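You operate a simulated robot arm through the tools that you are given. There is no shell and no other tool. Be economical: measure what you need, move in short steps, check, and stop when the job is done.

The job below is to be done with a simulated two-armed robot. You get a single attempt, and the scene is never put back.

JOB
On the middle table, fold the blue cloth in half, so that its two short edges meet.

It is judged by the outcome, as a careful person would: the job done as asked, and still so three seconds after it is handed in. It fails if anything else is knocked over, pushed out of place, dropped, spilled or broken. Flat cloth is picked up by pressing the open fingertips on it (5 to 10 N) and closing them slowly along it; thin cloth reads only 2 to 8 mm in the jaws.

ROBOT AND FRAMES
Two 7-joint arms with two-finger parallel grippers on one trunk, on a base that drives. Base frame: it is fixed to the floor where the robot stands at the start and does not move with it; the origin is under the middle of the robot, x ahead of it, y to its left, z up; the surface under the hand at the start is at about z = 0.8. Readings come in m, degrees, newtons and seconds.
The left shoulder is at the start at [0.071, 0.156, 1.005], the right one opposite. Places, roughly: middle table [0.8, 0.1, 0.8]. Payload 3.91 kg a hand.
The tool frame of a hand sits at the grasp point between the pads (the TCP): z along the fingers, y along the line on which they close. The tips reach 0.03 m beyond it. The gripper opens to 0.11 m. The fingers are 0.02 m wide and 0.01 m thick; the gripper's body (0.048 by 0.112 m) begins 0.055 m behind the TCP.
Orientation is that of the tool frame in the base frame, as a unit quaternion [x, y, z, w]. With the fingers straight down and closing along the base's y, the tool's x points along the base's -x, its y along +y and its z along -z.

CONTROLS
- The arms move only by the tool step_arm. It takes "left_deltas", "right_deltas" or both (then of equal length, played together; a hand with none holds still); each is a list that holds one entry, the list of rows, each a list of 7 numbers: the turn, a rotation vector about the tool's x, y, z in degrees, then the shift along the tool's x, y, z in m, then the opening in per cent of the stroke, from 0 (shut) to 100 (fully open). In form: [[[rx, ry, rz, dx, dy, dz, claw], ...]]. A call has 1 to 12 rows; each row shifts and turns the commanded pose from where the row before left it, along the tool's axes as they then stand. A row lasts 0.2 s, in which the tool goes at most 0.05 m and 8.6 degrees; a call with a longer step from one row to the next is refused whole, and so is a gripper value outside its range. Where a pose cannot be reached the arm comes as near as it can. A force on the tool above 40 N (or 10 N above the force at the start of the call, whichever is more), or a blocked arm, ends the call early, and 0.2 s more pass. The fingers move at their own pace (about 0.108 m/s each) and stop on an object; they squeeze with about 40 N. The grip force told is the motor's: it shows also when the fingers shut on nothing. Time passes only in rows, and 0.2 s behind the last, so rows that do not move let the fingers close. It gives the time, the measured TCP pose, the force on the tool (base axes), the opening and the grip force at its end, in the units of the frame above (readings bear some noise), with the torque about the TCP (base axes, N m) and any sound that the robot's microphone picked up.
- Cameras (640 x 400 px; columns grow to the right, rows downward): "scene" is now at [0.143, 0.0194, 1.2482]; the picture's right is [0.18, -0.98, 0.00], its down [-0.50, -0.09, -0.86] and it looks along [0.85, 0.16, -0.50] (base axes); focal length 214 px, centre (320, 200). "left" rides on the left gripper at [0.072, -0.017, -0.103] in its tool frame; the picture's right is [0.23, 0.97, 0.00], its down [-0.76, 0.18, -0.62] and it looks along [-0.61, 0.14, 0.78] (tool axes); focal length 222 px, centre (320, 200). "right" rides on the right gripper at [0.072, 0.017, -0.103] in its tool frame; the picture's right is [-0.23, 0.97, 0.00], its down [-0.76, -0.18, -0.62] and it looks along [-0.61, -0.14, 0.78] (tool axes); focal length 222 px, centre (320, 200).
- camera(camera): a new picture of that camera. It takes no simulated time.
- lift_body(by): slides the trunk up (or, below 0, down) by that many m; the arms and the scene camera ride with it, the base frame stays. It gives what a move gives, with no picture.
- steer(legs): drives the robot by 1 to 6 legs, each [ahead, left, turn to the left] in m, m and degrees, along the robot's own axes; the way and the turn of a leg run together, so that a leg with both is an arc; at most 1.5 m and 180 degrees a leg. The arms and the cameras ride along, it lands a little off, and it stops where it bumps. It gives what a move gives.
- head_to(pan, tilt): turns the head with the scene camera to pan (to the left, within 86 degrees either way) and tilt (down, from -29 to 69), counted from straight ahead of the robot. It gives what a move gives.
- probe_pixels(camera, pixels): for up to 12 pixels [column, row] of the newest picture of that camera ("zoom" is the newest enlarged one), the place [x, y, z] in the base frame of the surface seen there, good to about 0.002 m, but the place of the scene camera against the robot may be out by one fixed shift of up to 0.012 m in any direction. It takes no simulated time.
- zoom(camera, box): a new picture of the part [left, top, right, bottom] of that camera's present view, enlarged. It takes no simulated time.
- hand_in(): hands the job in; it is judged then, once.

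Keep the steps short. Do not move on a guess: measure, check each grasp and each placing, and mend mistakes. In all there are 80 turns and 70 pictures (those below and enlarged ones count). Leave the grippers open and the arms clear of the work at the hand-in unless told otherwise, and finish with a single line.

The tools are called after "Request:" by a JSON object that holds its "op" and its "data". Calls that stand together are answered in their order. step_arm: Moves the arms, as the interface text tells. Its arguments: {"type":"object","properties":{"left_deltas":{"type":"array","items":{"type":"array","items":{"type":"array","items":{"type":"number"}}}},"right_deltas":{"type":"array","items":{"type":"array","items":{"type":"array","items":{"type":"number"}}}}},"required":[]} The other tools are called the same way: lift_body (by) slides the trunk up or down; steer (legs) drives the base; head_to (pan, tilt) turns the head that bears the scene camera; camera (camera) takes a picture; probe_pixels (camera, pixels) gives the place of the surface under pixels of a picture; zoom (camera, box) takes an enlarged picture of a part of a camera's view; hand_in () hands the job in.

At the start:

```text
clock: 0.0
left_position: [0.7859, 0.3557, 1.0346]
left_ee_rot: [0.001, 1.0, 0.0, -0.001]
left_wrist_force: [-0.2, -0.4, -0.4]
left_ft_torque: [-0.02, 0.02, -0.01]
left_grip_width: 0.1102
left_finger_force: 0.0
right_position: [0.721, -0.1665, 1.0324]
right_ee_rot: [0.0, 1.0, -0.001, 0.0]
right_wrist_force: [0.4, 0.4, 0.3]
right_ft_torque: [-0.02, 0.0, 0.01]
right_grip_width: 0.1098
right_finger_force: 0.0
trunk travel left (down, up): [-0.45, 0.49]
robot x, y, heading: [0.0015, 0.0005, -0.1]
head pan, tilt: [10.4, 30.2]
```

scene: 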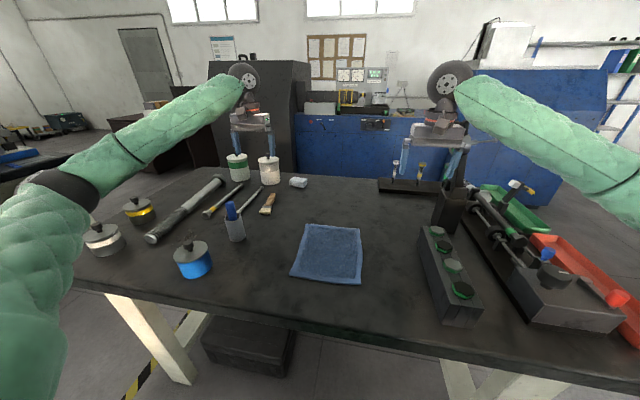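
right: 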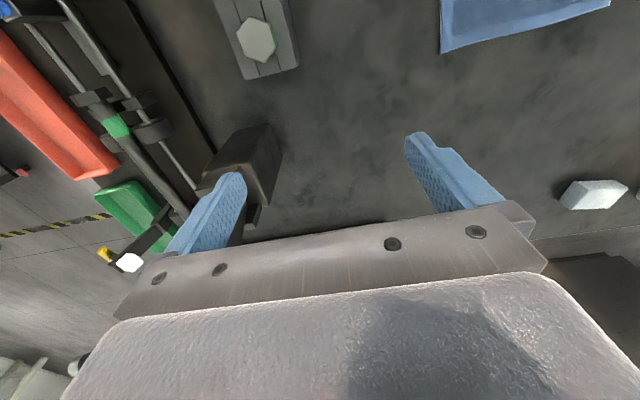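
left: 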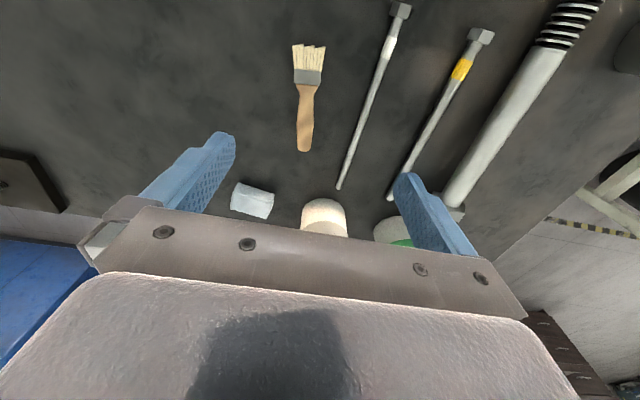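

The blue cloth lies at about (328,254) in the scene. I'll enlarge it and then measure its corners.

Request:
{"op": "zoom", "data": {"camera": "scene", "box": [270, 200, 390, 300]}}

Request:
{"op": "probe_pixels", "data": {"camera": "scene", "pixels": [[306, 225], [358, 229], [360, 283], [292, 276], [330, 254], [280, 270], [380, 290], [330, 215], [236, 232], [437, 230], [440, 320], [193, 260]]}}

```text
4.00 times, centred on (330, 250) of scene
```

zoom: 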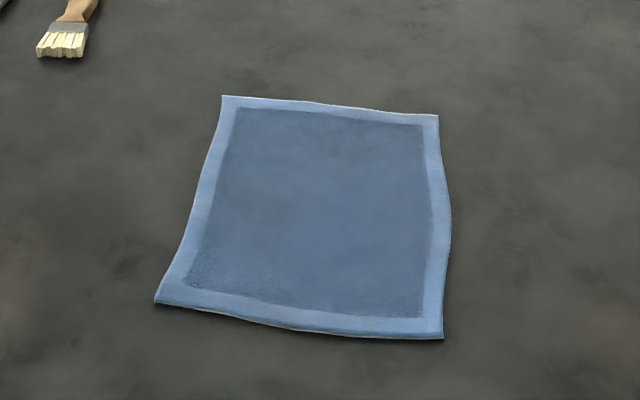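

```text
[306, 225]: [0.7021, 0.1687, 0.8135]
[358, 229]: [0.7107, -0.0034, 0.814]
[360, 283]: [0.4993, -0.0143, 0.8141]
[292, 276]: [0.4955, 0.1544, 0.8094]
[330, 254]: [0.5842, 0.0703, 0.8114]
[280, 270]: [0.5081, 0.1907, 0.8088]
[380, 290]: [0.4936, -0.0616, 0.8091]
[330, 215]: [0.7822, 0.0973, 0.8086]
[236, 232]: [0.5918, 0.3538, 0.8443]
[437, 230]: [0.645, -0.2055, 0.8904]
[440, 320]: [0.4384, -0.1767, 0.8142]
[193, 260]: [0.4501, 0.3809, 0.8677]
```

Now I measure the exact corners and edges in the zoom picture.

Request:
{"op": "probe_pixels", "data": {"camera": "zoom", "pixels": [[224, 98], [436, 117], [440, 336], [158, 300], [330, 107], [447, 220], [285, 325], [200, 200], [320, 210], [320, 70], [480, 330], [120, 310]]}}

```text
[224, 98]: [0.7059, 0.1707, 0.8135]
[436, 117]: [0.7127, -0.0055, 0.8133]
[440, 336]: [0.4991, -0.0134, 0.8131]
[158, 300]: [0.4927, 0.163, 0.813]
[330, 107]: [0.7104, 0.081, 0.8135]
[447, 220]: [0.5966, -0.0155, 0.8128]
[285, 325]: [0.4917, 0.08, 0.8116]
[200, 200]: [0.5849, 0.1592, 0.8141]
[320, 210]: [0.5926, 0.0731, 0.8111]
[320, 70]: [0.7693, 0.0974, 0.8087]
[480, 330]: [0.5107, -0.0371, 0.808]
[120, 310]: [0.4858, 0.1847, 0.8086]
```

The cloth runs x 0.493–0.711 and y −0.01–0.167, so the short edges are the near and far ones. I plan to take both far corners, one per hand, and bring them to the near edge. The near edge is tight for reach, so I back the robot up 0.12 m first.

Request:
{"op": "steer", "data": {"legs": [[-0.12, 0, 0]]}}

```text
clock: 1.2
left_position: [0.6658, 0.3568, 1.0368]
left_ee_rot: [-0.001, 1.0, 0.0, 0.001]
left_wrist_force: [-1.3, 0.2, 0.0]
left_ft_torque: [0.02, 0.01, -0.01]
left_grip_width: 0.1102
left_finger_force: 0.0
right_position: [0.5994, -0.1642, 1.0337]
right_ee_rot: [-0.001, 1.0, 0.0, 0.001]
right_wrist_force: [0.1, 0.0, -0.1]
right_ft_torque: [-0.04, -0.05, 0.0]
right_grip_width: 0.1102
right_finger_force: 0.0
trunk travel left (down, up): [-0.45, 0.49]
robot x, y, heading: [-0.122, 0.0025, 0.1]
head pan, tilt: [10.4, 30.2]
```

Now I bring both hands above the far corners at height, with the grippers partly closed.

Request:
{"op": "step_arm", "data": {"left_deltas": [[[0, 0, 0, -0.003, -0.032, 0, 80], [0, 0, 0, -0.003, -0.032, 0, 60], [0, 0, 0, -0.004, -0.032, 0, 40], [0, 0, 0, -0.004, -0.032, 0, 30], [0, 0, 0, -0.004, -0.032, 0.02, 30], [0, 0, 0, -0.004, -0.032, 0.02, 30], [0, 0, 0, 0, 0, 0.02, 30], [0, 0, 0, 0, 0, 0.02, 30]]], "right_deltas": [[[0, 0, 0, -0.015, 0.027, 0, 80], [0, 0, 0, -0.015, 0.027, 0, 60], [0, 0, 0, -0.015, 0.027, 0, 40], [0, 0, 0, -0.015, 0.027, 0, 30], [0, 0, 0, -0.015, 0.027, 0.02, 30], [0, 0, 0, -0.015, 0.027, 0.02, 30], [0, 0, 0, 0, 0, 0.02, 30], [0, 0, 0, 0, 0, 0.02, 30]]]}}

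Request:
{"op": "camera", "data": {"camera": "left"}}

Request:
{"op": "camera", "data": {"camera": "right"}}

Request:
{"op": "camera", "data": {"camera": "scene"}}

```text
clock: 3.2
left_position: [0.6826, 0.164, 0.9609]
left_ee_rot: [0.003, 1.0, -0.001, 0.005]
left_wrist_force: [-0.7, -0.1, 0.1]
left_ft_torque: [-0.01, 0.04, 0.02]
left_grip_width: 0.0328
left_finger_force: 0.0
right_position: [0.6851, -0.0081, 0.9996]
right_ee_rot: [0.006, 1.0, -0.002, 0.027]
right_wrist_force: [0.0, 0.5, -0.1]
right_ft_torque: [0.03, 0.03, 0.01]
right_grip_width: 0.033
right_finger_force: 0.2
trunk travel left (down, up): [-0.45, 0.49]
robot x, y, heading: [-0.1236, -0.0026, -0.4]
head pan, tilt: [10.4, 30.2]
stopped in row 8 (right hand): the arm was blocked; the commanded pose is now the measured one
```

```text
65 pictures are left
```

left: 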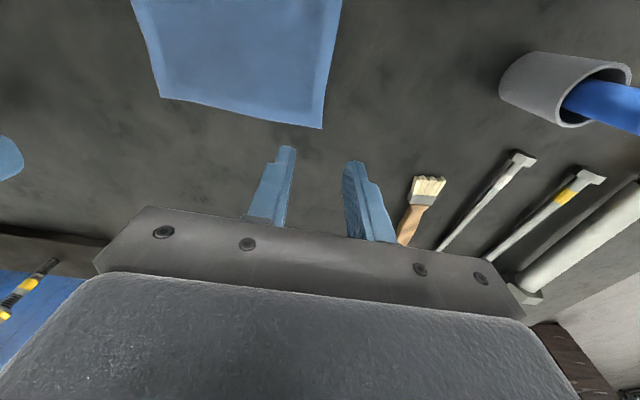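

```text
64 pictures are left
```

right: 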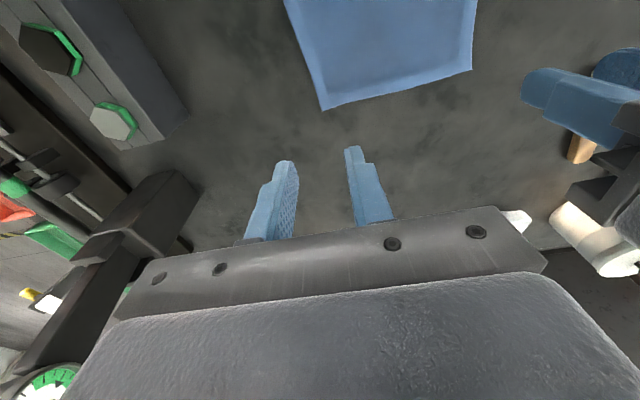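

```text
63 pictures are left
```

scene: 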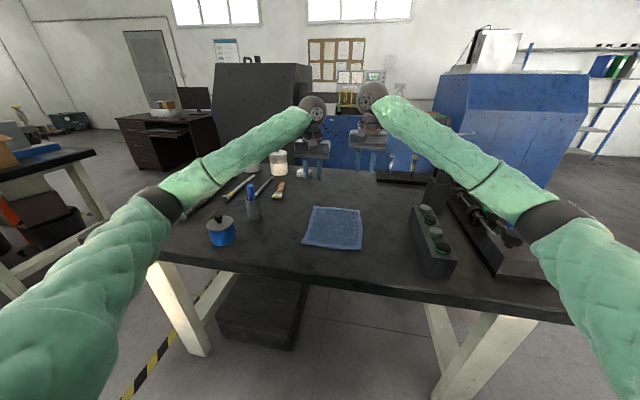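

The right arm was blocked at row 8. I look closely at the two wrists and the right forearm to see what it touched.

Request:
{"op": "zoom", "data": {"camera": "scene", "box": [270, 80, 430, 180]}}

Request:
{"op": "zoom", "data": {"camera": "scene", "box": [380, 90, 600, 280]}}

```text
4.00 times, centred on (350, 130) of scene
```

zoom: 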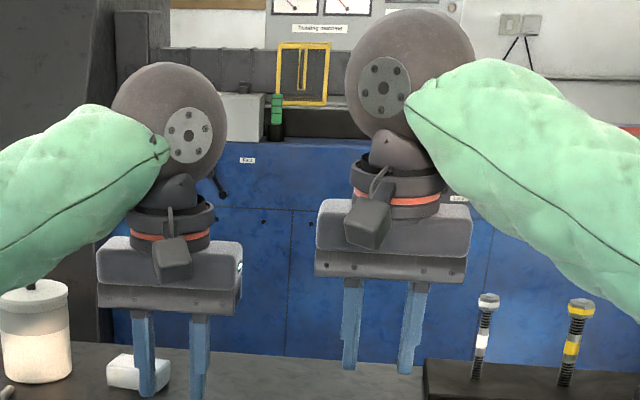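

```text
2.11 times, centred on (490, 185) of scene
```

zoom: 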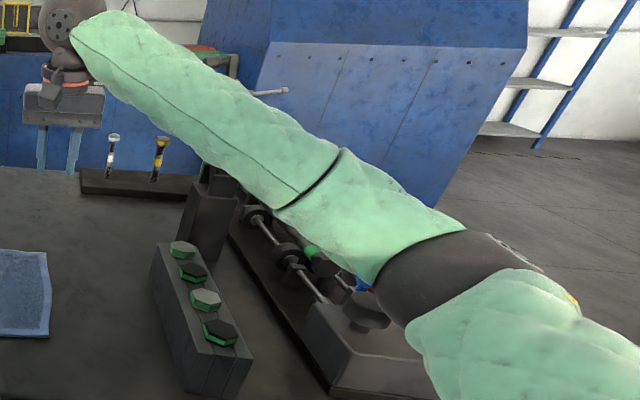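

The right forearm and elbow hang low next to the fixture on the right, which is the likely contact. I raise the trunk, which lifts the arms straight up, so the forearms will slope down from above.

Request:
{"op": "lift_body", "data": {"by": 0.25}}

Request:
{"op": "camera", "data": {"camera": "scene"}}

```text
clock: 5.8
left_position: [0.6884, 0.1613, 1.2044]
left_ee_rot: [0.0, 1.0, 0.0, 0.001]
left_wrist_force: [-0.5, 0.2, 1.1]
left_ft_torque: [0.01, -0.01, 0.01]
left_grip_width: 0.033
left_finger_force: 0.0
right_position: [0.6928, -0.0081, 1.2278]
right_ee_rot: [0.004, 1.0, 0.001, 0.014]
right_wrist_force: [0.6, 0.2, 0.2]
right_ft_torque: [-0.01, -0.01, -0.01]
right_grip_width: 0.0329
right_finger_force: 0.0
trunk travel left (down, up): [-0.7, 0.24]
robot x, y, heading: [-0.1223, -0.0011, -0.4]
head pan, tilt: [10.4, 30.2]
```

```text
60 pictures are left
```

scene: 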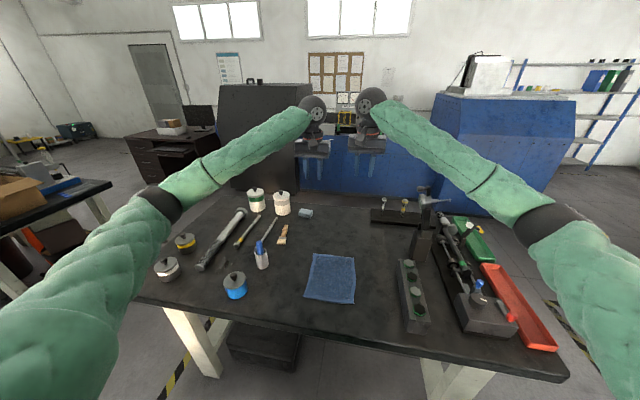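

Arms are up. I check that nothing on the right was shifted.

Request:
{"op": "zoom", "data": {"camera": "scene", "box": [360, 170, 570, 360]}}

Request:
{"op": "probe_pixels", "data": {"camera": "scene", "pixels": [[424, 192], [422, 240], [445, 201], [480, 285], [410, 265], [404, 205], [310, 256], [355, 258], [355, 303], [306, 299]]}}

```text
2.11 times, centred on (465, 265) of scene
```

zoom: 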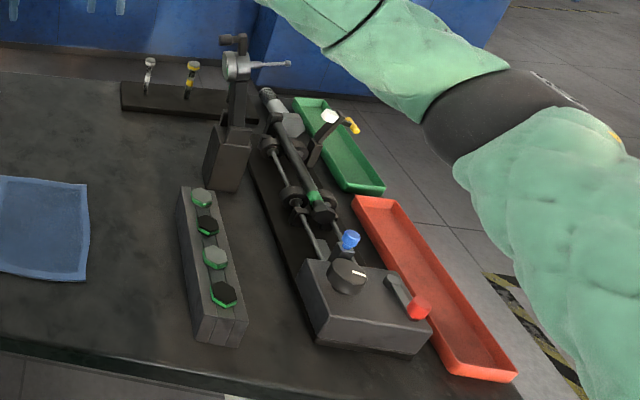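

```text
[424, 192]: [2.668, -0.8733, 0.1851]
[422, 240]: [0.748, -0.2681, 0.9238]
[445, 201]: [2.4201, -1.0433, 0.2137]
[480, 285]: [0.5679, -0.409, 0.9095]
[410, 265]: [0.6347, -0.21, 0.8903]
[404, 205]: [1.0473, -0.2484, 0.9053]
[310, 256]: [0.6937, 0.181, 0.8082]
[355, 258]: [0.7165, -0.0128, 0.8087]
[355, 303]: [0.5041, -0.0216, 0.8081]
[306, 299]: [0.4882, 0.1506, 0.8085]
```

The dial gauge stand is still upright; its top and lever are what the forearm met. I measure how tall it is to keep clear.

Request:
{"op": "probe_pixels", "data": {"camera": "zoom", "pixels": [[235, 40], [236, 68], [288, 64], [228, 140], [215, 185], [240, 130], [330, 118], [348, 240], [350, 122]]}}

```text
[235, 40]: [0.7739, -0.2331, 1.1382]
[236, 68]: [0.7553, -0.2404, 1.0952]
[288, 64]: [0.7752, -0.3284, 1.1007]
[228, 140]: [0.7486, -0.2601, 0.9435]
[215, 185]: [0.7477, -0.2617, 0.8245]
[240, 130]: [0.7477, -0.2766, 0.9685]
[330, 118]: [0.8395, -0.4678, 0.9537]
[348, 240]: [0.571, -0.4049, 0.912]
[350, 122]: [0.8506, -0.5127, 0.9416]
```

I measure where the right forearm and elbow actually are, relative to the gauge stand.

Request:
{"op": "probe_pixels", "data": {"camera": "scene", "pixels": [[372, 105], [400, 110], [430, 135], [460, 160], [490, 185], [525, 210], [550, 230], [600, 260], [310, 108], [250, 145], [190, 190], [150, 215]]}}

```text
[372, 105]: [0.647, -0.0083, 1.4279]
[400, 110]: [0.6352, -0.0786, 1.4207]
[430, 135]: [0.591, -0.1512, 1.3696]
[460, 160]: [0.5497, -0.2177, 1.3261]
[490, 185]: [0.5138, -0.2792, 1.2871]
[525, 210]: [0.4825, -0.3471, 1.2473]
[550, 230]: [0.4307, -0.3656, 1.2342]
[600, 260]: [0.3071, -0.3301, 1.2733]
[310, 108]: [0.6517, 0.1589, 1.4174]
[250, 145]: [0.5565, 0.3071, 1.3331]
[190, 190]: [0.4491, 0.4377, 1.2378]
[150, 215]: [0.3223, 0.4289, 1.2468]
```

The elbow was probably resting by the machine at x 0.57, y −0.40. With the shoulders raised there is room. I lower the hands in stages towards z ≈ 1.0 and straighten the right one.

Request:
{"op": "step_arm", "data": {"left_deltas": [[[0, 0, 0, 0, 0, 0.04, 25], [0, 0, 0, 0, 0, 0.04, 25], [0, 0, 0, 0, 0, 0.04, 25], [0, 0, 0, 0, 0, 0.04, 25], [0, 0, 0, 0, 0, 0.04, 25]]], "right_deltas": [[[0, 0.8, 0, 0, 0, 0.045, 25], [0, 0.8, 0, 0, 0, 0.045, 25], [0, 0, 0, 0, 0, 0.045, 25], [0, 0, 0, 0, 0, 0.045, 25], [0, 0, 0, 0, 0, 0.045, 25]]]}}

Request:
{"op": "camera", "data": {"camera": "scene"}}

Request:
{"op": "probe_pixels", "data": {"camera": "scene", "pixels": [[400, 140], [430, 165], [460, 190], [490, 215], [525, 240], [550, 255], [600, 280]]}}

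```text
clock: 7.0
left_position: [0.689, 0.1591, 1.0045]
left_ee_rot: [0.0, 1.0, 0.001, 0.001]
left_wrist_force: [0.0, 0.4, 0.4]
left_ft_torque: [0.02, -0.02, -0.02]
left_grip_width: 0.0275
left_finger_force: 0.0
right_position: [0.6943, -0.0101, 1.0016]
right_ee_rot: [0.004, 1.0, 0.001, 0.003]
right_wrist_force: [-0.3, 0.7, 0.5]
right_ft_torque: [-0.03, 0.0, -0.02]
right_grip_width: 0.0273
right_finger_force: 0.1
trunk travel left (down, up): [-0.7, 0.24]
robot x, y, heading: [-0.1186, -0.001, -0.2]
head pan, tilt: [10.4, 30.2]
```

```text
58 pictures are left
```

scene: 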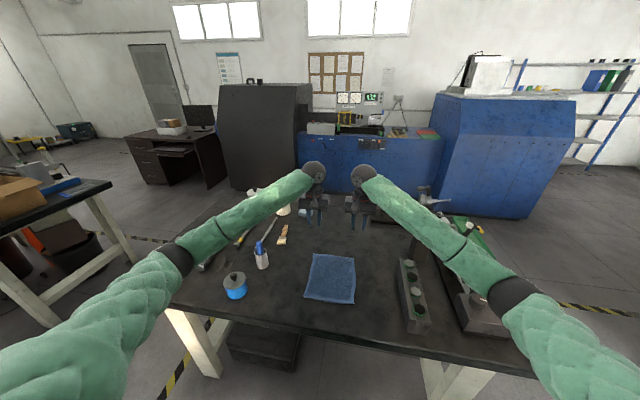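

```text
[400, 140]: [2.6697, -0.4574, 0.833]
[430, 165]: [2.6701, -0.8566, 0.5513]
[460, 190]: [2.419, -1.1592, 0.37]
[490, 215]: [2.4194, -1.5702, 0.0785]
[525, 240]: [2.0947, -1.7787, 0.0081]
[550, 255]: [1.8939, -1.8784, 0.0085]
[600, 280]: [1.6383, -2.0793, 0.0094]
```

Request:
{"op": "probe_pixels", "data": {"camera": "scene", "pixels": [[400, 205], [430, 225], [460, 250], [490, 270], [520, 300], [550, 320], [180, 258], [240, 218]]}}

Request:
{"op": "camera", "data": {"camera": "left"}}

Request:
{"op": "camera", "data": {"camera": "right"}}

```text
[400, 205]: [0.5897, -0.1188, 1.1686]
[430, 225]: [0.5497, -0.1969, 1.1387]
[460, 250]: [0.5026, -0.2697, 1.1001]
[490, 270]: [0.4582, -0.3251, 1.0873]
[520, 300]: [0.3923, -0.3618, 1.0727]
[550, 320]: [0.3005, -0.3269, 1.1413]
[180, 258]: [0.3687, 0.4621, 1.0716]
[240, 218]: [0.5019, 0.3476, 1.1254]
```

```text
57 pictures are left
```

left: 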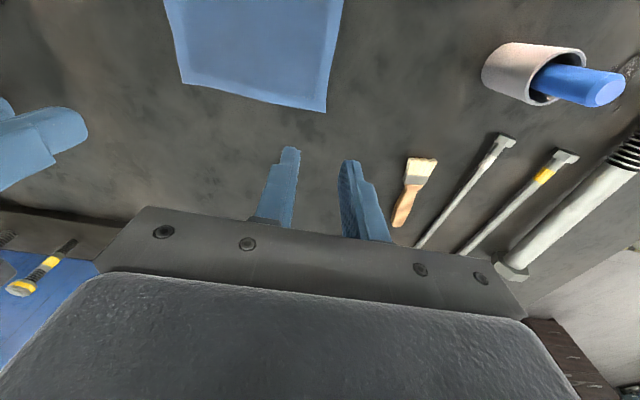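

```text
56 pictures are left
```

right: 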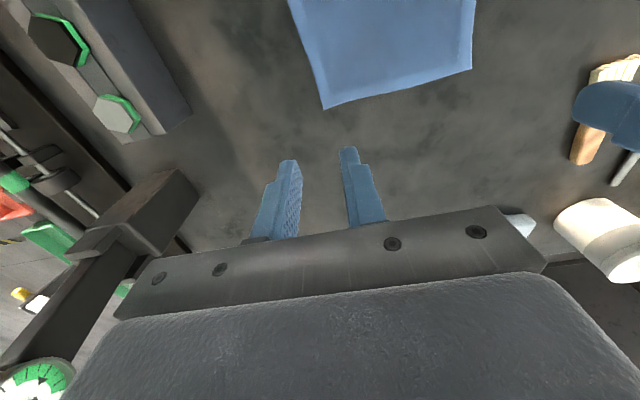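

I measure the far corners with the wrist cameras, which have no fixed shift: (325,111) in left, (323,108) and (471,70) in right.

Request:
{"op": "probe_pixels", "data": {"camera": "left", "pixels": [[324, 110], [255, 98], [183, 82], [333, 50], [342, 3]]}}

Request:
{"op": "probe_pixels", "data": {"camera": "right", "pixels": [[324, 107], [400, 88], [471, 68], [307, 55], [290, 3]]}}

Request:
{"op": "lift_body", "data": {"by": 0.12}}

```text
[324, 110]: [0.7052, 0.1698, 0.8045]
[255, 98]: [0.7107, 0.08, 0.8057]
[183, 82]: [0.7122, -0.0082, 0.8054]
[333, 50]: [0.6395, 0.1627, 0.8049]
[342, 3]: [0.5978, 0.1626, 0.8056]
```

```text
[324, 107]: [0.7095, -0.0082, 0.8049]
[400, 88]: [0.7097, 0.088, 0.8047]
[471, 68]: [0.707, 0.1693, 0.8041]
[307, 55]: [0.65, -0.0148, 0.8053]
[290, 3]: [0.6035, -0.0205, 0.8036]
```

```text
clock: 8.5
left_position: [0.6894, 0.1605, 1.1254]
left_ee_rot: [0.001, 1.0, -0.001, 0.0]
left_wrist_force: [0.6, -0.7, -0.2]
left_ft_torque: [-0.02, 0.0, -0.01]
left_grip_width: 0.0275
left_finger_force: 0.1
right_position: [0.6955, -0.0116, 1.122]
right_ee_rot: [0.003, 1.0, 0.001, 0.001]
right_wrist_force: [-0.1, 0.2, 0.0]
right_ft_torque: [-0.01, 0.02, 0.04]
right_grip_width: 0.0276
right_finger_force: 0.1
trunk travel left (down, up): [-0.82, 0.12]
robot x, y, heading: [-0.1202, -0.0011, -0.2]
head pan, tilt: [10.4, 30.2]
```

Far corners are at (0.706, 0.170) and (0.710, −0.008), cloth top z 0.805. I lower both hands to z ≈ 0.865 just inside the corners.

Request:
{"op": "step_arm", "data": {"left_deltas": [[[0, 0, 0, -0.001, -0.003, 0.0433, 22], [0, 0, 0, -0.001, -0.003, 0.0433, 22], [0, 0, 0, -0.001, -0.003, 0.0433, 22], [0, 0, 0, -0.001, -0.003, 0.0433, 22], [0, 0, 0, -0.001, -0.003, 0.0433, 22], [0, 0, 0, 0, 0, 0.0433, 22], [0, 0, 0, 0, 0, 0, 22]]], "right_deltas": [[[0, 0, 0, 0, 0.005, 0.0428, 22], [0, 0, 0, 0, 0.005, 0.0428, 22], [0, 0, 0, 0, 0.005, 0.0428, 22], [0, 0, 0, 0, 0.005, 0.0428, 22], [0, 0, 0, 0, 0.005, 0.0428, 22], [0, 0, 0, 0, 0.003, 0.0428, 22], [0, 0, 0, 0, 0, 0, 22]]]}}

Request:
{"op": "camera", "data": {"camera": "scene"}}

Request:
{"op": "camera", "data": {"camera": "left"}}

Request:
{"op": "camera", "data": {"camera": "right"}}

```text
clock: 10.1
left_position: [0.693, 0.1444, 0.8667]
left_ee_rot: [0.001, 1.0, 0.001, 0.001]
left_wrist_force: [0.4, 0.0, 0.7]
left_ft_torque: [0.01, 0.01, 0.01]
left_grip_width: 0.0242
left_finger_force: 0.1
right_position: [0.6984, 0.0156, 0.8633]
right_ee_rot: [0.003, 1.0, 0.0, 0.001]
right_wrist_force: [-0.2, -0.2, 0.4]
right_ft_torque: [0.02, -0.04, 0.0]
right_grip_width: 0.024
right_finger_force: 0.0
trunk travel left (down, up): [-0.82, 0.12]
robot x, y, heading: [-0.119, -0.0018, -0.3]
head pan, tilt: [10.4, 30.2]
```

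```text
55 pictures are left
```

scene: 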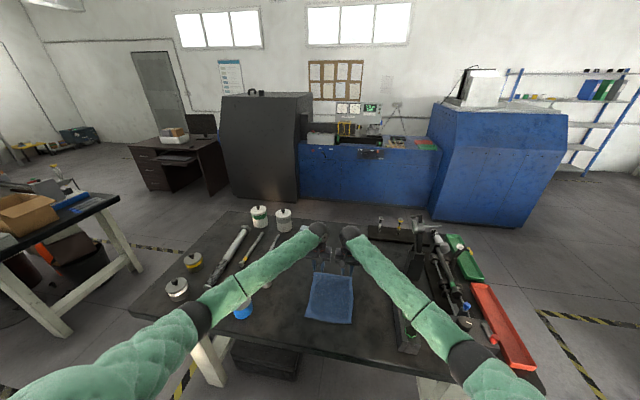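

```text
54 pictures are left
```

left: 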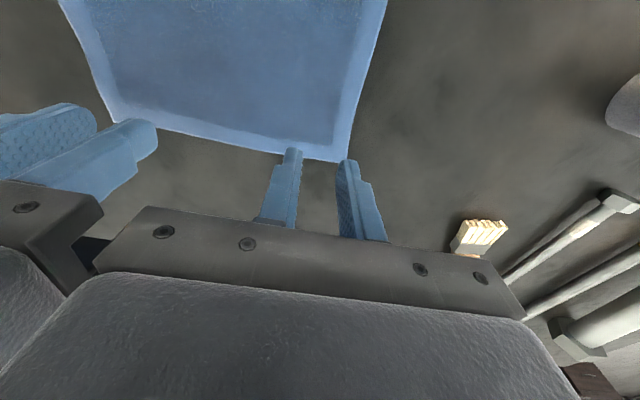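

```text
53 pictures are left
```

right: 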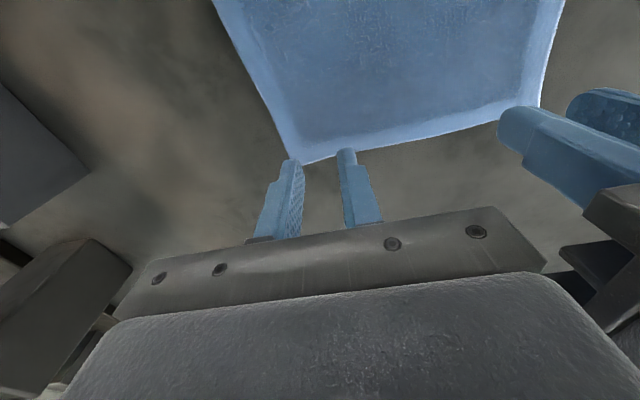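

Both hands are just inside the corners. I go down slowly to near contact.

Request:
{"op": "step_arm", "data": {"left_deltas": [[[0, 0, 0, 0, 0, 0.01, 22], [0, 0, 0, 0, 0, 0.01, 22], [0, 0, 0, 0, 0, 0.006, 22], [0, 0, 0, 0, 0, 0.004, 22], [0, 0, 0, 0, 0, 0, 22]]], "right_deltas": [[[0, 0, 0, 0, 0, 0.01, 22], [0, 0, 0, 0, 0, 0.008, 22], [0, 0, 0, 0, 0, 0.005, 22], [0, 0, 0, 0, 0, 0.004, 22], [0, 0, 0, 0, 0, 0, 22]]]}}

```text
clock: 11.3
left_position: [0.6922, 0.1441, 0.8352]
left_ee_rot: [0.001, 1.0, 0.0, 0.0]
left_wrist_force: [-0.3, 0.1, 0.3]
left_ft_torque: [0.01, 0.01, 0.03]
left_grip_width: 0.0241
left_finger_force: 0.0
right_position: [0.6974, 0.0171, 0.8378]
right_ee_rot: [0.003, 1.0, 0.001, 0.001]
right_wrist_force: [-0.3, 0.7, 0.1]
right_ft_torque: [0.02, -0.02, -0.01]
right_grip_width: 0.024
right_finger_force: 0.2
trunk travel left (down, up): [-0.82, 0.12]
robot x, y, heading: [-0.1224, -0.0013, 0.0]
head pan, tilt: [10.4, 30.2]
```

No contact yet. Down a further 2–3 mm in 1 mm steps.

Request:
{"op": "step_arm", "data": {"left_deltas": [[[0, 0, 0, 0, 0, 0.001, 22], [0, 0, 0, 0, 0, 0.001, 22], [0, 0, 0, 0, 0, 0, 22]]], "right_deltas": [[[0, 0, 0, 0, 0, 0.0015, 22], [0, 0, 0, 0, 0, 0.001, 22], [0, 0, 0, 0, 0, 0, 22]]]}}

```text
clock: 12.1
left_position: [0.6935, 0.1433, 0.8344]
left_ee_rot: [0.001, 1.0, 0.001, 0.001]
left_wrist_force: [-1.8, 0.3, 3.5]
left_ft_torque: [-0.02, 0.02, -0.03]
left_grip_width: 0.0238
left_finger_force: 0.1
right_position: [0.6973, 0.0174, 0.8359]
right_ee_rot: [0.003, 1.0, 0.0, 0.0]
right_wrist_force: [0.4, 0.3, 0.5]
right_ft_torque: [-0.01, 0.04, 0.01]
right_grip_width: 0.0242
right_finger_force: 0.1
trunk travel left (down, up): [-0.82, 0.12]
robot x, y, heading: [-0.1176, -0.0023, -0.2]
head pan, tilt: [10.4, 30.2]
```

Left just touches (3.5 N). I press on a little more with each.

Request:
{"op": "step_arm", "data": {"left_deltas": [[[0, 0, 0, 0, 0, 0.001, 22], [0, 0, 0, 0, 0, 0, 22], [0, 0, 0, 0, 0, 0, 22]]], "right_deltas": [[[0, 0, 0, 0, 0, 0.0015, 22], [0, 0, 0, 0, 0, 0.001, 22], [0, 0, 0, 0, 0, 0, 22]]]}}

```text
clock: 12.9
left_position: [0.692, 0.1433, 0.8334]
left_ee_rot: [0.001, 1.0, 0.0, 0.001]
left_wrist_force: [-0.2, -0.2, 5.8]
left_ft_torque: [-0.05, -0.02, 0.01]
left_grip_width: 0.024
left_finger_force: 0.1
right_position: [0.6974, 0.0166, 0.834]
right_ee_rot: [0.003, 1.0, 0.0, 0.002]
right_wrist_force: [-1.1, 0.5, 4.2]
right_ft_torque: [0.0, 0.03, -0.01]
right_grip_width: 0.0242
right_finger_force: 0.0
trunk travel left (down, up): [-0.82, 0.12]
robot x, y, heading: [-0.1222, -0.0013, 0.1]
head pan, tilt: [10.4, 30.2]
```

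Left 5.8 N, right 4.2 N. I add 1 mm to right and 0.5 mm to left, then close slowly.

Request:
{"op": "step_arm", "data": {"left_deltas": [[[0, 0, 0, 0, 0, 0.0007, 22], [0, 0, 0, 0, 0, 0, 20], [0, 0, 0, 0, 0, 0, 18], [0, 0, 0, 0, 0, 0, 16], [0, 0, 0, 0, 0, 0, 14], [0, 0, 0, 0, 0, 0, 12], [0, 0, 0, 0, 0, 0, 10], [0, 0, 0, 0, 0, 0, 8], [0, 0, 0, 0, 0, 0, 5], [0, 0, 0, 0, 0, 0, 2], [0, 0, 0, 0, 0, 0, 0], [0, 0, 0, 0, 0, 0, 0]]], "right_deltas": [[[0, 0, 0, 0, 0, 0.0013, 22], [0, 0, 0, 0, 0, 0, 20], [0, 0, 0, 0, 0, 0, 18], [0, 0, 0, 0, 0, 0, 16], [0, 0, 0, 0, 0, 0, 14], [0, 0, 0, 0, 0, 0, 12], [0, 0, 0, 0, 0, 0, 10], [0, 0, 0, 0, 0, 0, 8], [0, 0, 0, 0, 0, 0, 5], [0, 0, 0, 0, 0, 0, 2], [0, 0, 0, 0, 0, 0, 0], [0, 0, 0, 0, 0, 0, 0]]]}}

Request:
{"op": "camera", "data": {"camera": "left"}}

Request:
{"op": "camera", "data": {"camera": "right"}}

```text
clock: 15.5
left_position: [0.6916, 0.1438, 0.8334]
left_ee_rot: [0.001, 1.0, 0.0, 0.001]
left_wrist_force: [-0.4, -0.1, 5.5]
left_ft_torque: [0.02, -0.01, 0.0]
left_grip_width: 0.0
left_finger_force: 37.9
right_position: [0.6955, 0.0168, 0.8332]
right_ee_rot: [0.003, 1.0, 0.001, 0.001]
right_wrist_force: [0.1, 0.3, 17.7]
right_ft_torque: [0.02, -0.01, -0.01]
right_grip_width: 0.0034
right_finger_force: 40.2
trunk travel left (down, up): [-0.82, 0.12]
robot x, y, heading: [-0.1229, -0.0012, -0.1]
head pan, tilt: [10.4, 30.2]
```

```text
52 pictures are left
```

left: 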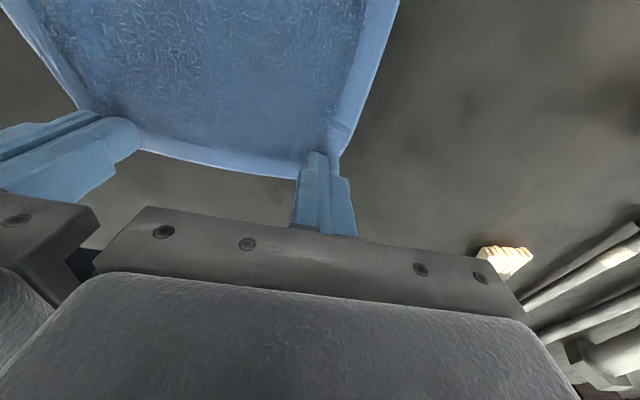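

```text
51 pictures are left
```

right: 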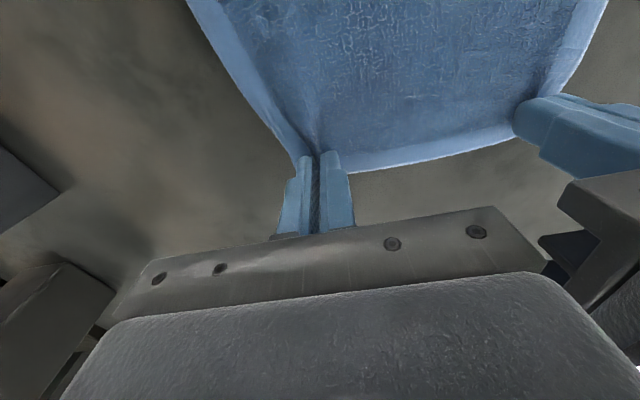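

Right has cloth (3.4 mm). Left shut on nothing (0.0 mm). I lift the left by 4 mm, reopen, and press harder.

Request:
{"op": "step_arm", "data": {"left_deltas": [[[0, 0, 0, 0, 0, -0.005, 0], [0, 0, 0, 0, 0, 0, 12], [0, 0, 0, 0, 0.001, 0, 24], [0, 0, 0, 0, 0, 0, 24], [0, 0, 0, 0, 0, 0.004, 24], [0, 0, 0, 0, 0, 0.001, 24], [0, 0, 0, 0, 0, 0.0012, 24], [0, 0, 0, 0, 0, 0, 24], [0, 0, 0, 0, 0, 0, 24]]]}}

Request:
{"op": "zoom", "data": {"camera": "left", "box": [220, 80, 440, 240]}}

```text
clock: 17.5
left_position: [0.6924, 0.1441, 0.8329]
left_ee_rot: [0.001, 1.0, 0.001, 0.001]
left_wrist_force: [0.6, -3.0, 12.5]
left_ft_torque: [-0.2, 0.02, 0.05]
left_grip_width: 0.0265
left_finger_force: 0.0
right_position: [0.6965, 0.0169, 0.8328]
right_ee_rot: [0.004, 1.0, 0.002, 0.001]
right_wrist_force: [3.2, 0.9, 15.2]
right_ft_torque: [0.02, -0.09, -0.05]
right_grip_width: 0.0033
right_finger_force: 40.6
trunk travel left (down, up): [-0.82, 0.12]
robot x, y, heading: [-0.1187, 0.0019, -0.2]
head pan, tilt: [10.4, 30.2]
```

```text
2.50 times, centred on (330, 160) of left
```

zoom: 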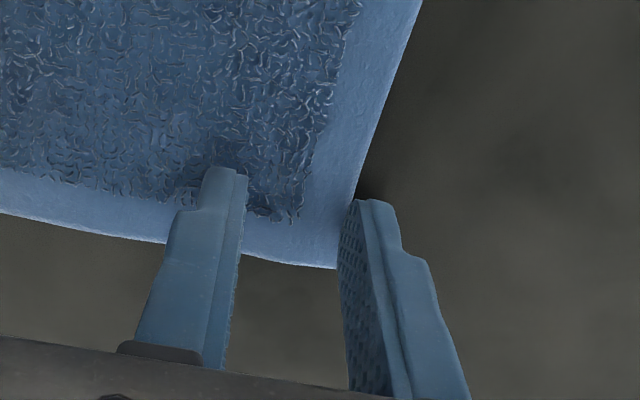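

The cloth's left edge slid in, so the outer finger is off the cloth. I lift 5 mm, shift 6 mm inward, use a narrower opening and press again.

Request:
{"op": "step_arm", "data": {"left_deltas": [[[0, 0, 0, 0, 0, -0.006, 24], [0, 0, 0, 0, -0.003, 0, 18], [0, 0, 0, 0, -0.003, 0, 13], [0, 0, 0, 0, 0, 0, 13], [0, 0, 0, 0, 0, 0.004, 13], [0, 0, 0, 0, 0, 0.001, 13], [0, 0, 0, 0, 0, 0.0008, 13], [0, 0, 0, 0, 0, 0, 13], [0, 0, 0, 0, 0, 0, 13]]]}}

Request:
{"op": "zoom", "data": {"camera": "left", "box": [220, 80, 440, 240]}}

```text
clock: 19.5
left_position: [0.6925, 0.1396, 0.8325]
left_ee_rot: [0.0, 1.0, 0.0, 0.002]
left_wrist_force: [-1.5, -2.2, 15.7]
left_ft_torque: [-0.08, 0.05, -0.01]
left_grip_width: 0.0141
left_finger_force: 0.1
right_position: [0.697, 0.0149, 0.8321]
right_ee_rot: [0.003, 1.0, 0.002, 0.002]
right_wrist_force: [2.7, -0.5, 14.2]
right_ft_torque: [0.01, -0.08, 0.01]
right_grip_width: 0.0032
right_finger_force: 39.9
trunk travel left (down, up): [-0.82, 0.12]
robot x, y, heading: [-0.1192, -0.0026, 0.0]
head pan, tilt: [10.4, 30.2]
```

```text
2.50 times, centred on (330, 160) of left
```

zoom: 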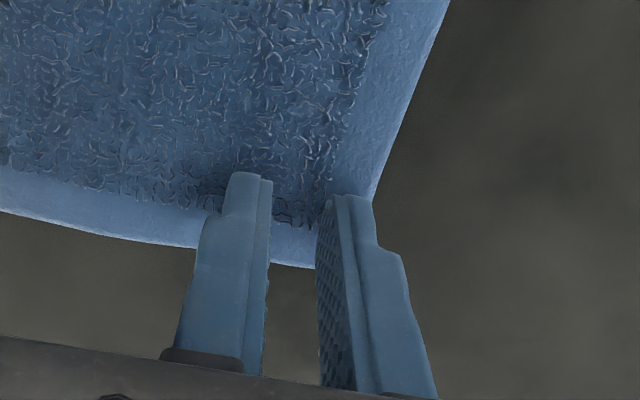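

Both left fingertips are on the corner now, though 16 N is a bit firm. I ease off 0.5 mm and close slowly.

Request:
{"op": "step_arm", "data": {"left_deltas": [[[0, 0, 0, 0, 0, -0.0005, 13], [0, 0, 0, 0, 0, 0, 12], [0, 0, 0, 0, 0, 0, 10], [0, 0, 0, 0, 0, 0, 9], [0, 0, 0, 0, 0, 0, 8], [0, 0, 0, 0, 0, 0, 7], [0, 0, 0, 0, 0, 0, 6], [0, 0, 0, 0, 0, 0, 4], [0, 0, 0, 0, 0, 0, 2], [0, 0, 0, 0, 0, 0, 0], [0, 0, 0, 0, 0, 0, 0]]]}}

Request:
{"op": "zoom", "data": {"camera": "left", "box": [120, 40, 440, 240]}}

```text
clock: 21.9
left_position: [0.6921, 0.1385, 0.834]
left_ee_rot: [0.001, 1.0, 0.0, 0.0]
left_wrist_force: [-0.8, 1.2, 11.7]
left_ft_torque: [0.0, -0.02, -0.03]
left_grip_width: 0.0002
left_finger_force: 37.6
right_position: [0.6962, 0.0164, 0.8322]
right_ee_rot: [0.004, 1.0, 0.001, 0.002]
right_wrist_force: [0.0, 0.2, 14.2]
right_ft_torque: [-0.05, -0.04, -0.04]
right_grip_width: 0.0034
right_finger_force: 40.3
trunk travel left (down, up): [-0.82, 0.12]
robot x, y, heading: [-0.1198, 0.0023, 0.0]
head pan, tilt: [10.4, 30.2]
```

```text
2.00 times, centred on (280, 140) of left
```

zoom: 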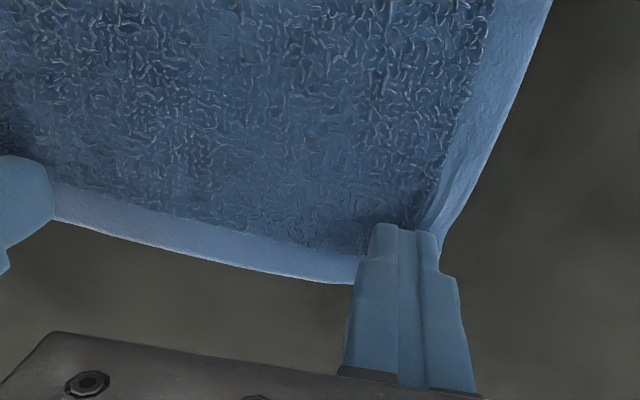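

The span was too short to gather cloth on the left, and the hand bodies leave no room for a wider one. I lift the right corner up and back a little to make room, while the left holds the cloth down.

Request:
{"op": "step_arm", "data": {"right_deltas": [[[0, 0, 0, 0.002, -0.001, -0.012, 0], [0, 0, 0, 0.008, -0.001, -0.012, 0], [0, 0, 0, 0.012, -0.001, -0.012, 0], [0, 0, 0, 0.015, -0.001, -0.012, 0], [0, 0, 0, 0.015, -0.001, -0.01, 0], [0, 0, 0, 0.015, -0.001, -0.01, 0], [0, 0, 0, 0.015, -0.001, -0.005, 0], [0, 0, 0, 0, 0, 0, 0]]]}}

Request:
{"op": "camera", "data": {"camera": "left"}}

Request:
{"op": "zoom", "data": {"camera": "scene", "box": [260, 200, 420, 340]}}

```text
clock: 23.7
left_position: [0.6935, 0.1401, 0.8291]
left_ee_rot: [0.0, 1.0, -0.001, 0.0]
left_wrist_force: [-0.3, -0.6, -0.3]
left_ft_torque: [-0.01, 0.0, 0.03]
left_grip_width: 0.0
left_finger_force: 37.7
right_position: [0.6153, 0.0079, 0.9049]
right_ee_rot: [0.003, 1.0, 0.0, 0.001]
right_wrist_force: [0.3, -0.2, 0.5]
right_ft_torque: [-0.01, -0.02, -0.03]
right_grip_width: 0.0034
right_finger_force: 39.9
trunk travel left (down, up): [-0.82, 0.12]
robot x, y, heading: [-0.1172, -0.0033, -0.1]
head pan, tilt: [10.4, 30.2]
```

```text
47 pictures are left
```

left: 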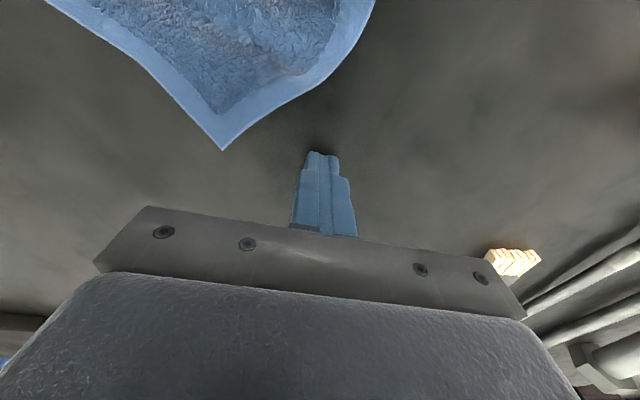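

```text
2.86 times, centred on (340, 270) of scene
```

zoom: 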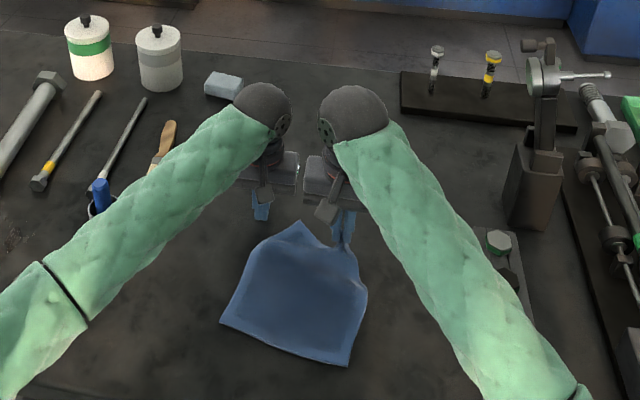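

The cloth slid out from under the left hand but lies flat there. I raise the left hand and find the free corner (222,148).

Request:
{"op": "probe_pixels", "data": {"camera": "left", "pixels": [[222, 147], [180, 100], [140, 62], [285, 100], [335, 60], [365, 15]]}}

Request:
{"op": "probe_pixels", "data": {"camera": "zoom", "pixels": [[222, 321], [346, 364], [300, 224], [245, 260], [365, 300], [335, 245]]}}

Request:
{"op": "step_arm", "data": {"left_deltas": [[[0, 0, 0, 0, 0, -0.03, 0], [0, 0, 0, 0, 0, -0.03, 15], [0, 0, 0, 0, 0, 0, 25]]]}}

Request:
{"op": "camera", "data": {"camera": "left"}}

```text
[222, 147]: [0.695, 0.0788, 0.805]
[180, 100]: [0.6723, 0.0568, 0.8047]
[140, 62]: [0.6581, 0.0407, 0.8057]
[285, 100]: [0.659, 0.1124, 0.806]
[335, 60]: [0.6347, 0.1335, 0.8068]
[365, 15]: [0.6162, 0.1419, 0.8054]
```

```text
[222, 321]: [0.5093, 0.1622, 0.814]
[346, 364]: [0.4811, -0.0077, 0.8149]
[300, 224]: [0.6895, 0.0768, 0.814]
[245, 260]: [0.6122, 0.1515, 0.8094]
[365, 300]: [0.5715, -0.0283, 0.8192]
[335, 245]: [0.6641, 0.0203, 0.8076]
```

```text
clock: 24.5
left_position: [0.693, 0.14, 0.8947]
left_ee_rot: [0.001, 1.0, 0.001, 0.0]
left_wrist_force: [-0.1, -0.4, 0.1]
left_ft_torque: [0.01, 0.02, -0.03]
left_grip_width: 0.0275
left_finger_force: 0.0
right_position: [0.6137, 0.0106, 0.9054]
right_ee_rot: [0.004, 1.0, 0.001, 0.0]
right_wrist_force: [-0.4, -0.2, 0.5]
right_ft_torque: [0.0, 0.02, 0.0]
right_grip_width: 0.0032
right_finger_force: 39.9
trunk travel left (down, up): [-0.82, 0.12]
robot x, y, heading: [-0.1194, -0.0017, 0.1]
head pan, tilt: [10.4, 30.2]
```

```text
45 pictures are left
```

left: 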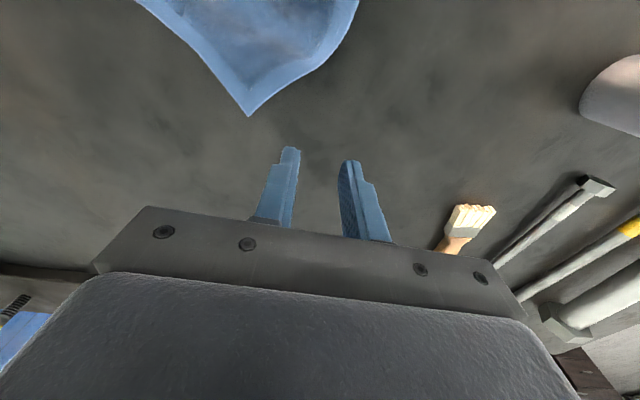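

The corner is flat but the cloth is bowed because the right hand pulled it. I bring the right corner back down and outward to tension and straighten the far edge.

Request:
{"op": "step_arm", "data": {"right_deltas": [[[0, 0, 0, -0.014, -0.005, 0.008, 0], [0, 0, 0, -0.014, -0.007, 0.01, 0], [0, 0, 0, -0.014, -0.008, 0.01, 0], [0, 0, 0, -0.014, -0.008, 0.01, 0], [0, 0, 0, -0.014, -0.009, 0.01, 0], [0, 0, 0, -0.012, -0.009, 0.008, 0], [0, 0, 0, 0, -0.009, 0.004, 0], [0, 0, 0, 0, 0, 0, 0]]]}}

Request:
{"op": "camera", "data": {"camera": "left"}}

Request:
{"op": "zoom", "data": {"camera": "scene", "box": [260, 200, 420, 340]}}

```text
clock: 26.3
left_position: [0.694, 0.1397, 0.8943]
left_ee_rot: [0.0, 1.0, 0.0, 0.0]
left_wrist_force: [0.0, -0.2, 0.8]
left_ft_torque: [-0.01, 0.02, -0.02]
left_grip_width: 0.0276
left_finger_force: 0.0
right_position: [0.6975, -0.0453, 0.8448]
right_ee_rot: [0.003, 1.0, 0.0, 0.001]
right_wrist_force: [-0.1, -0.1, -0.4]
right_ft_torque: [-0.02, 0.01, -0.03]
right_grip_width: 0.0031
right_finger_force: 39.4
trunk travel left (down, up): [-0.82, 0.12]
robot x, y, heading: [-0.1191, -0.0011, -0.2]
head pan, tilt: [10.4, 30.2]
```

```text
44 pictures are left
```

left: 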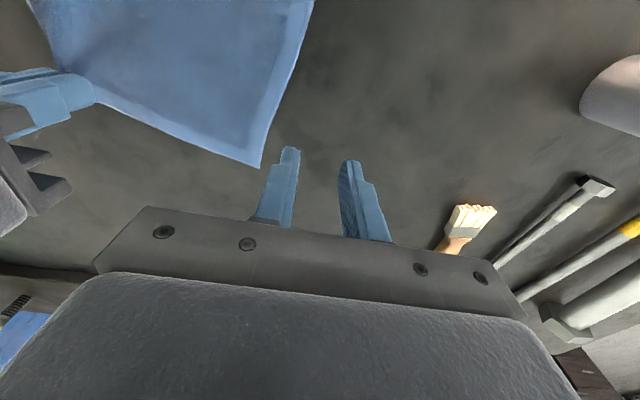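

```text
2.86 times, centred on (340, 270) of scene
```

zoom: 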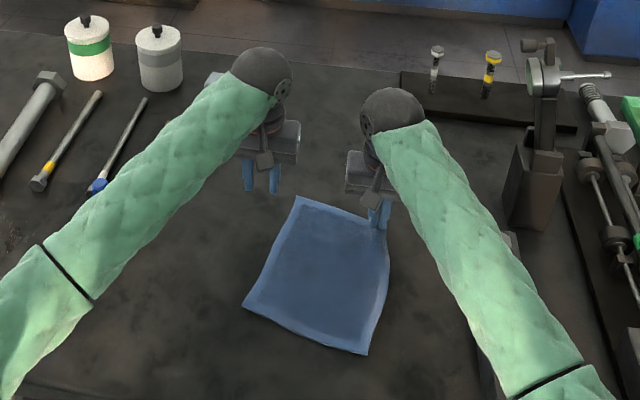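

The far edge is straight again. I measure the left corner (260,163) and its edges.

Request:
{"op": "probe_pixels", "data": {"camera": "left", "pixels": [[260, 163], [215, 150], [160, 128], [115, 108], [275, 115], [290, 70], [305, 20]]}}

Request:
{"op": "probe_pixels", "data": {"camera": "zoom", "pixels": [[245, 303], [365, 352], [299, 199], [388, 250]]}}

```text
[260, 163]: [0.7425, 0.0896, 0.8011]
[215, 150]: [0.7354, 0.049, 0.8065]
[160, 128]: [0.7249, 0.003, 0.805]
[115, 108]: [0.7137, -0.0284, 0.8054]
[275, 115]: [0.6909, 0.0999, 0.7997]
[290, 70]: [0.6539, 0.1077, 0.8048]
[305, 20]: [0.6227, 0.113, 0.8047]
```

```text
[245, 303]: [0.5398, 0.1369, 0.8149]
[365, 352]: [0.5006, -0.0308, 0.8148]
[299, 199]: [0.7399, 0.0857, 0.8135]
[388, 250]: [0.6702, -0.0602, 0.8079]
```

The hand bodies would be nearly touching if both closed along y. Turning the left hand about 85° makes its body narrow in y, so there is room. I turn it in the air, at a raised height, with the camera side outward.

Request:
{"op": "step_arm", "data": {"left_deltas": [[[0, 0, 8.5, 0, 0, -0.01, 25], [0, 0, 8.5, 0, 0, -0.01, 25], [0, 0, 8.5, 0, 0, 0, 25], [0, 0, 8.5, 0, 0, 0, 25], [0, 0, 8.5, 0, 0, 0, 25], [0, 0, 8.5, 0, 0, 0, 25], [0, 0, 8.5, 0, 0, 0, 25], [0, 0, 8.5, 0, 0, 0, 25], [0, 0, 8.5, 0, 0, 0, 25], [0, 0, 8.5, 0, 0, 0, 25], [0, 0, 0, 0, 0, 0, 25]]]}}

Request:
{"op": "camera", "data": {"camera": "left"}}

Request:
{"op": "zoom", "data": {"camera": "scene", "box": [180, 180, 500, 380]}}

```text
clock: 28.7
left_position: [0.695, 0.1397, 0.913]
left_ee_rot: [0.677, 0.736, -0.001, 0.0]
left_wrist_force: [-0.3, 0.3, -0.6]
left_ft_torque: [0.0, 0.0, -0.01]
left_grip_width: 0.0276
left_finger_force: 0.1
right_position: [0.6973, -0.0453, 0.8466]
right_ee_rot: [0.003, 1.0, 0.001, 0.0]
right_wrist_force: [-0.7, 0.1, 0.1]
right_ft_torque: [-0.01, 0.02, -0.03]
right_grip_width: 0.0032
right_finger_force: 40.1
trunk travel left (down, up): [-0.82, 0.12]
robot x, y, heading: [-0.1195, -0.0009, 0.1]
head pan, tilt: [10.4, 30.2]
```

```text
42 pictures are left
```

left: 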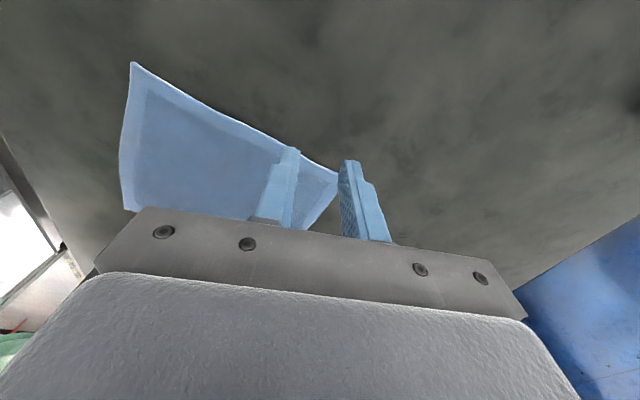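

```text
2.00 times, centred on (340, 280) of scene
```

zoom: 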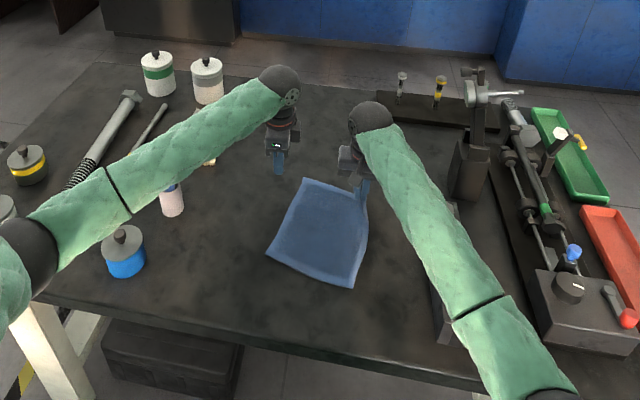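

The turn worked. The target for the left hand centre is (0.713, 0.0775), just inside the corner. I move over it and down to z ≈ 0.845.

Request:
{"op": "step_arm", "data": {"left_deltas": [[[0, 0, 0, -0.0159, 0.0032, 0, 24], [0, 0, 0, -0.0159, 0.0032, 0, 24], [0, 0, 0, -0.0159, 0.0032, 0.01, 24], [0, 0, 0, -0.0159, 0.0032, 0.02, 24], [0, 0, 0, 0, 0, 0.02, 24], [0, 0, 0, 0, 0, 0.018, 24], [0, 0, 0, 0, 0, 0, 24]]]}}

Request:
{"op": "zoom", "data": {"camera": "left", "box": [160, 40, 480, 240]}}

```text
clock: 30.3
left_position: [0.7126, 0.0773, 0.8452]
left_ee_rot: [0.676, 0.737, 0.0, 0.001]
left_wrist_force: [-0.4, 0.2, -0.8]
left_ft_torque: [0.0, -0.01, 0.03]
left_grip_width: 0.0266
left_finger_force: 0.0
right_position: [0.6963, -0.0448, 0.8459]
right_ee_rot: [0.003, 1.0, 0.001, 0.001]
right_wrist_force: [0.0, -0.1, 0.4]
right_ft_torque: [-0.04, 0.0, -0.03]
right_grip_width: 0.0033
right_finger_force: 40.3
trunk travel left (down, up): [-0.82, 0.12]
robot x, y, heading: [-0.1187, 0.0018, -0.2]
head pan, tilt: [10.4, 30.2]
```

```text
2.00 times, centred on (320, 140) of left
```

zoom: 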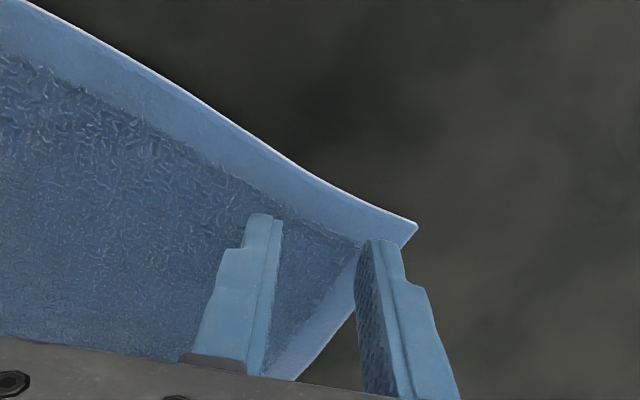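

The corner is under the left fingers. I press down now in small steps.

Request:
{"op": "step_arm", "data": {"left_deltas": [[[0, 0, 0, 0, 0, 0.006, 24], [0, 0, 0, 0, 0, 0.003, 24], [0, 0, 0, 0, 0, 0.0015, 24], [0, 0, 0, 0, 0, 0.001, 24], [0, 0, 0, 0, 0, 0.0005, 24], [0, 0, 0, 0, 0, 0, 24]]]}}

```text
clock: 31.7
left_position: [0.7132, 0.0776, 0.8332]
left_ee_rot: [0.676, 0.737, 0.001, 0.0]
left_wrist_force: [1.0, -0.5, 7.4]
left_ft_torque: [-0.02, -0.04, -0.03]
left_grip_width: 0.026
left_finger_force: 0.1
right_position: [0.6969, -0.0443, 0.8463]
right_ee_rot: [0.004, 1.0, 0.0, 0.001]
right_wrist_force: [0.0, 0.6, -0.3]
right_ft_torque: [-0.03, -0.01, -0.03]
right_grip_width: 0.0031
right_finger_force: 39.7
trunk travel left (down, up): [-0.82, 0.12]
robot x, y, heading: [-0.1178, -0.0047, 0.0]
head pan, tilt: [10.4, 30.2]
```

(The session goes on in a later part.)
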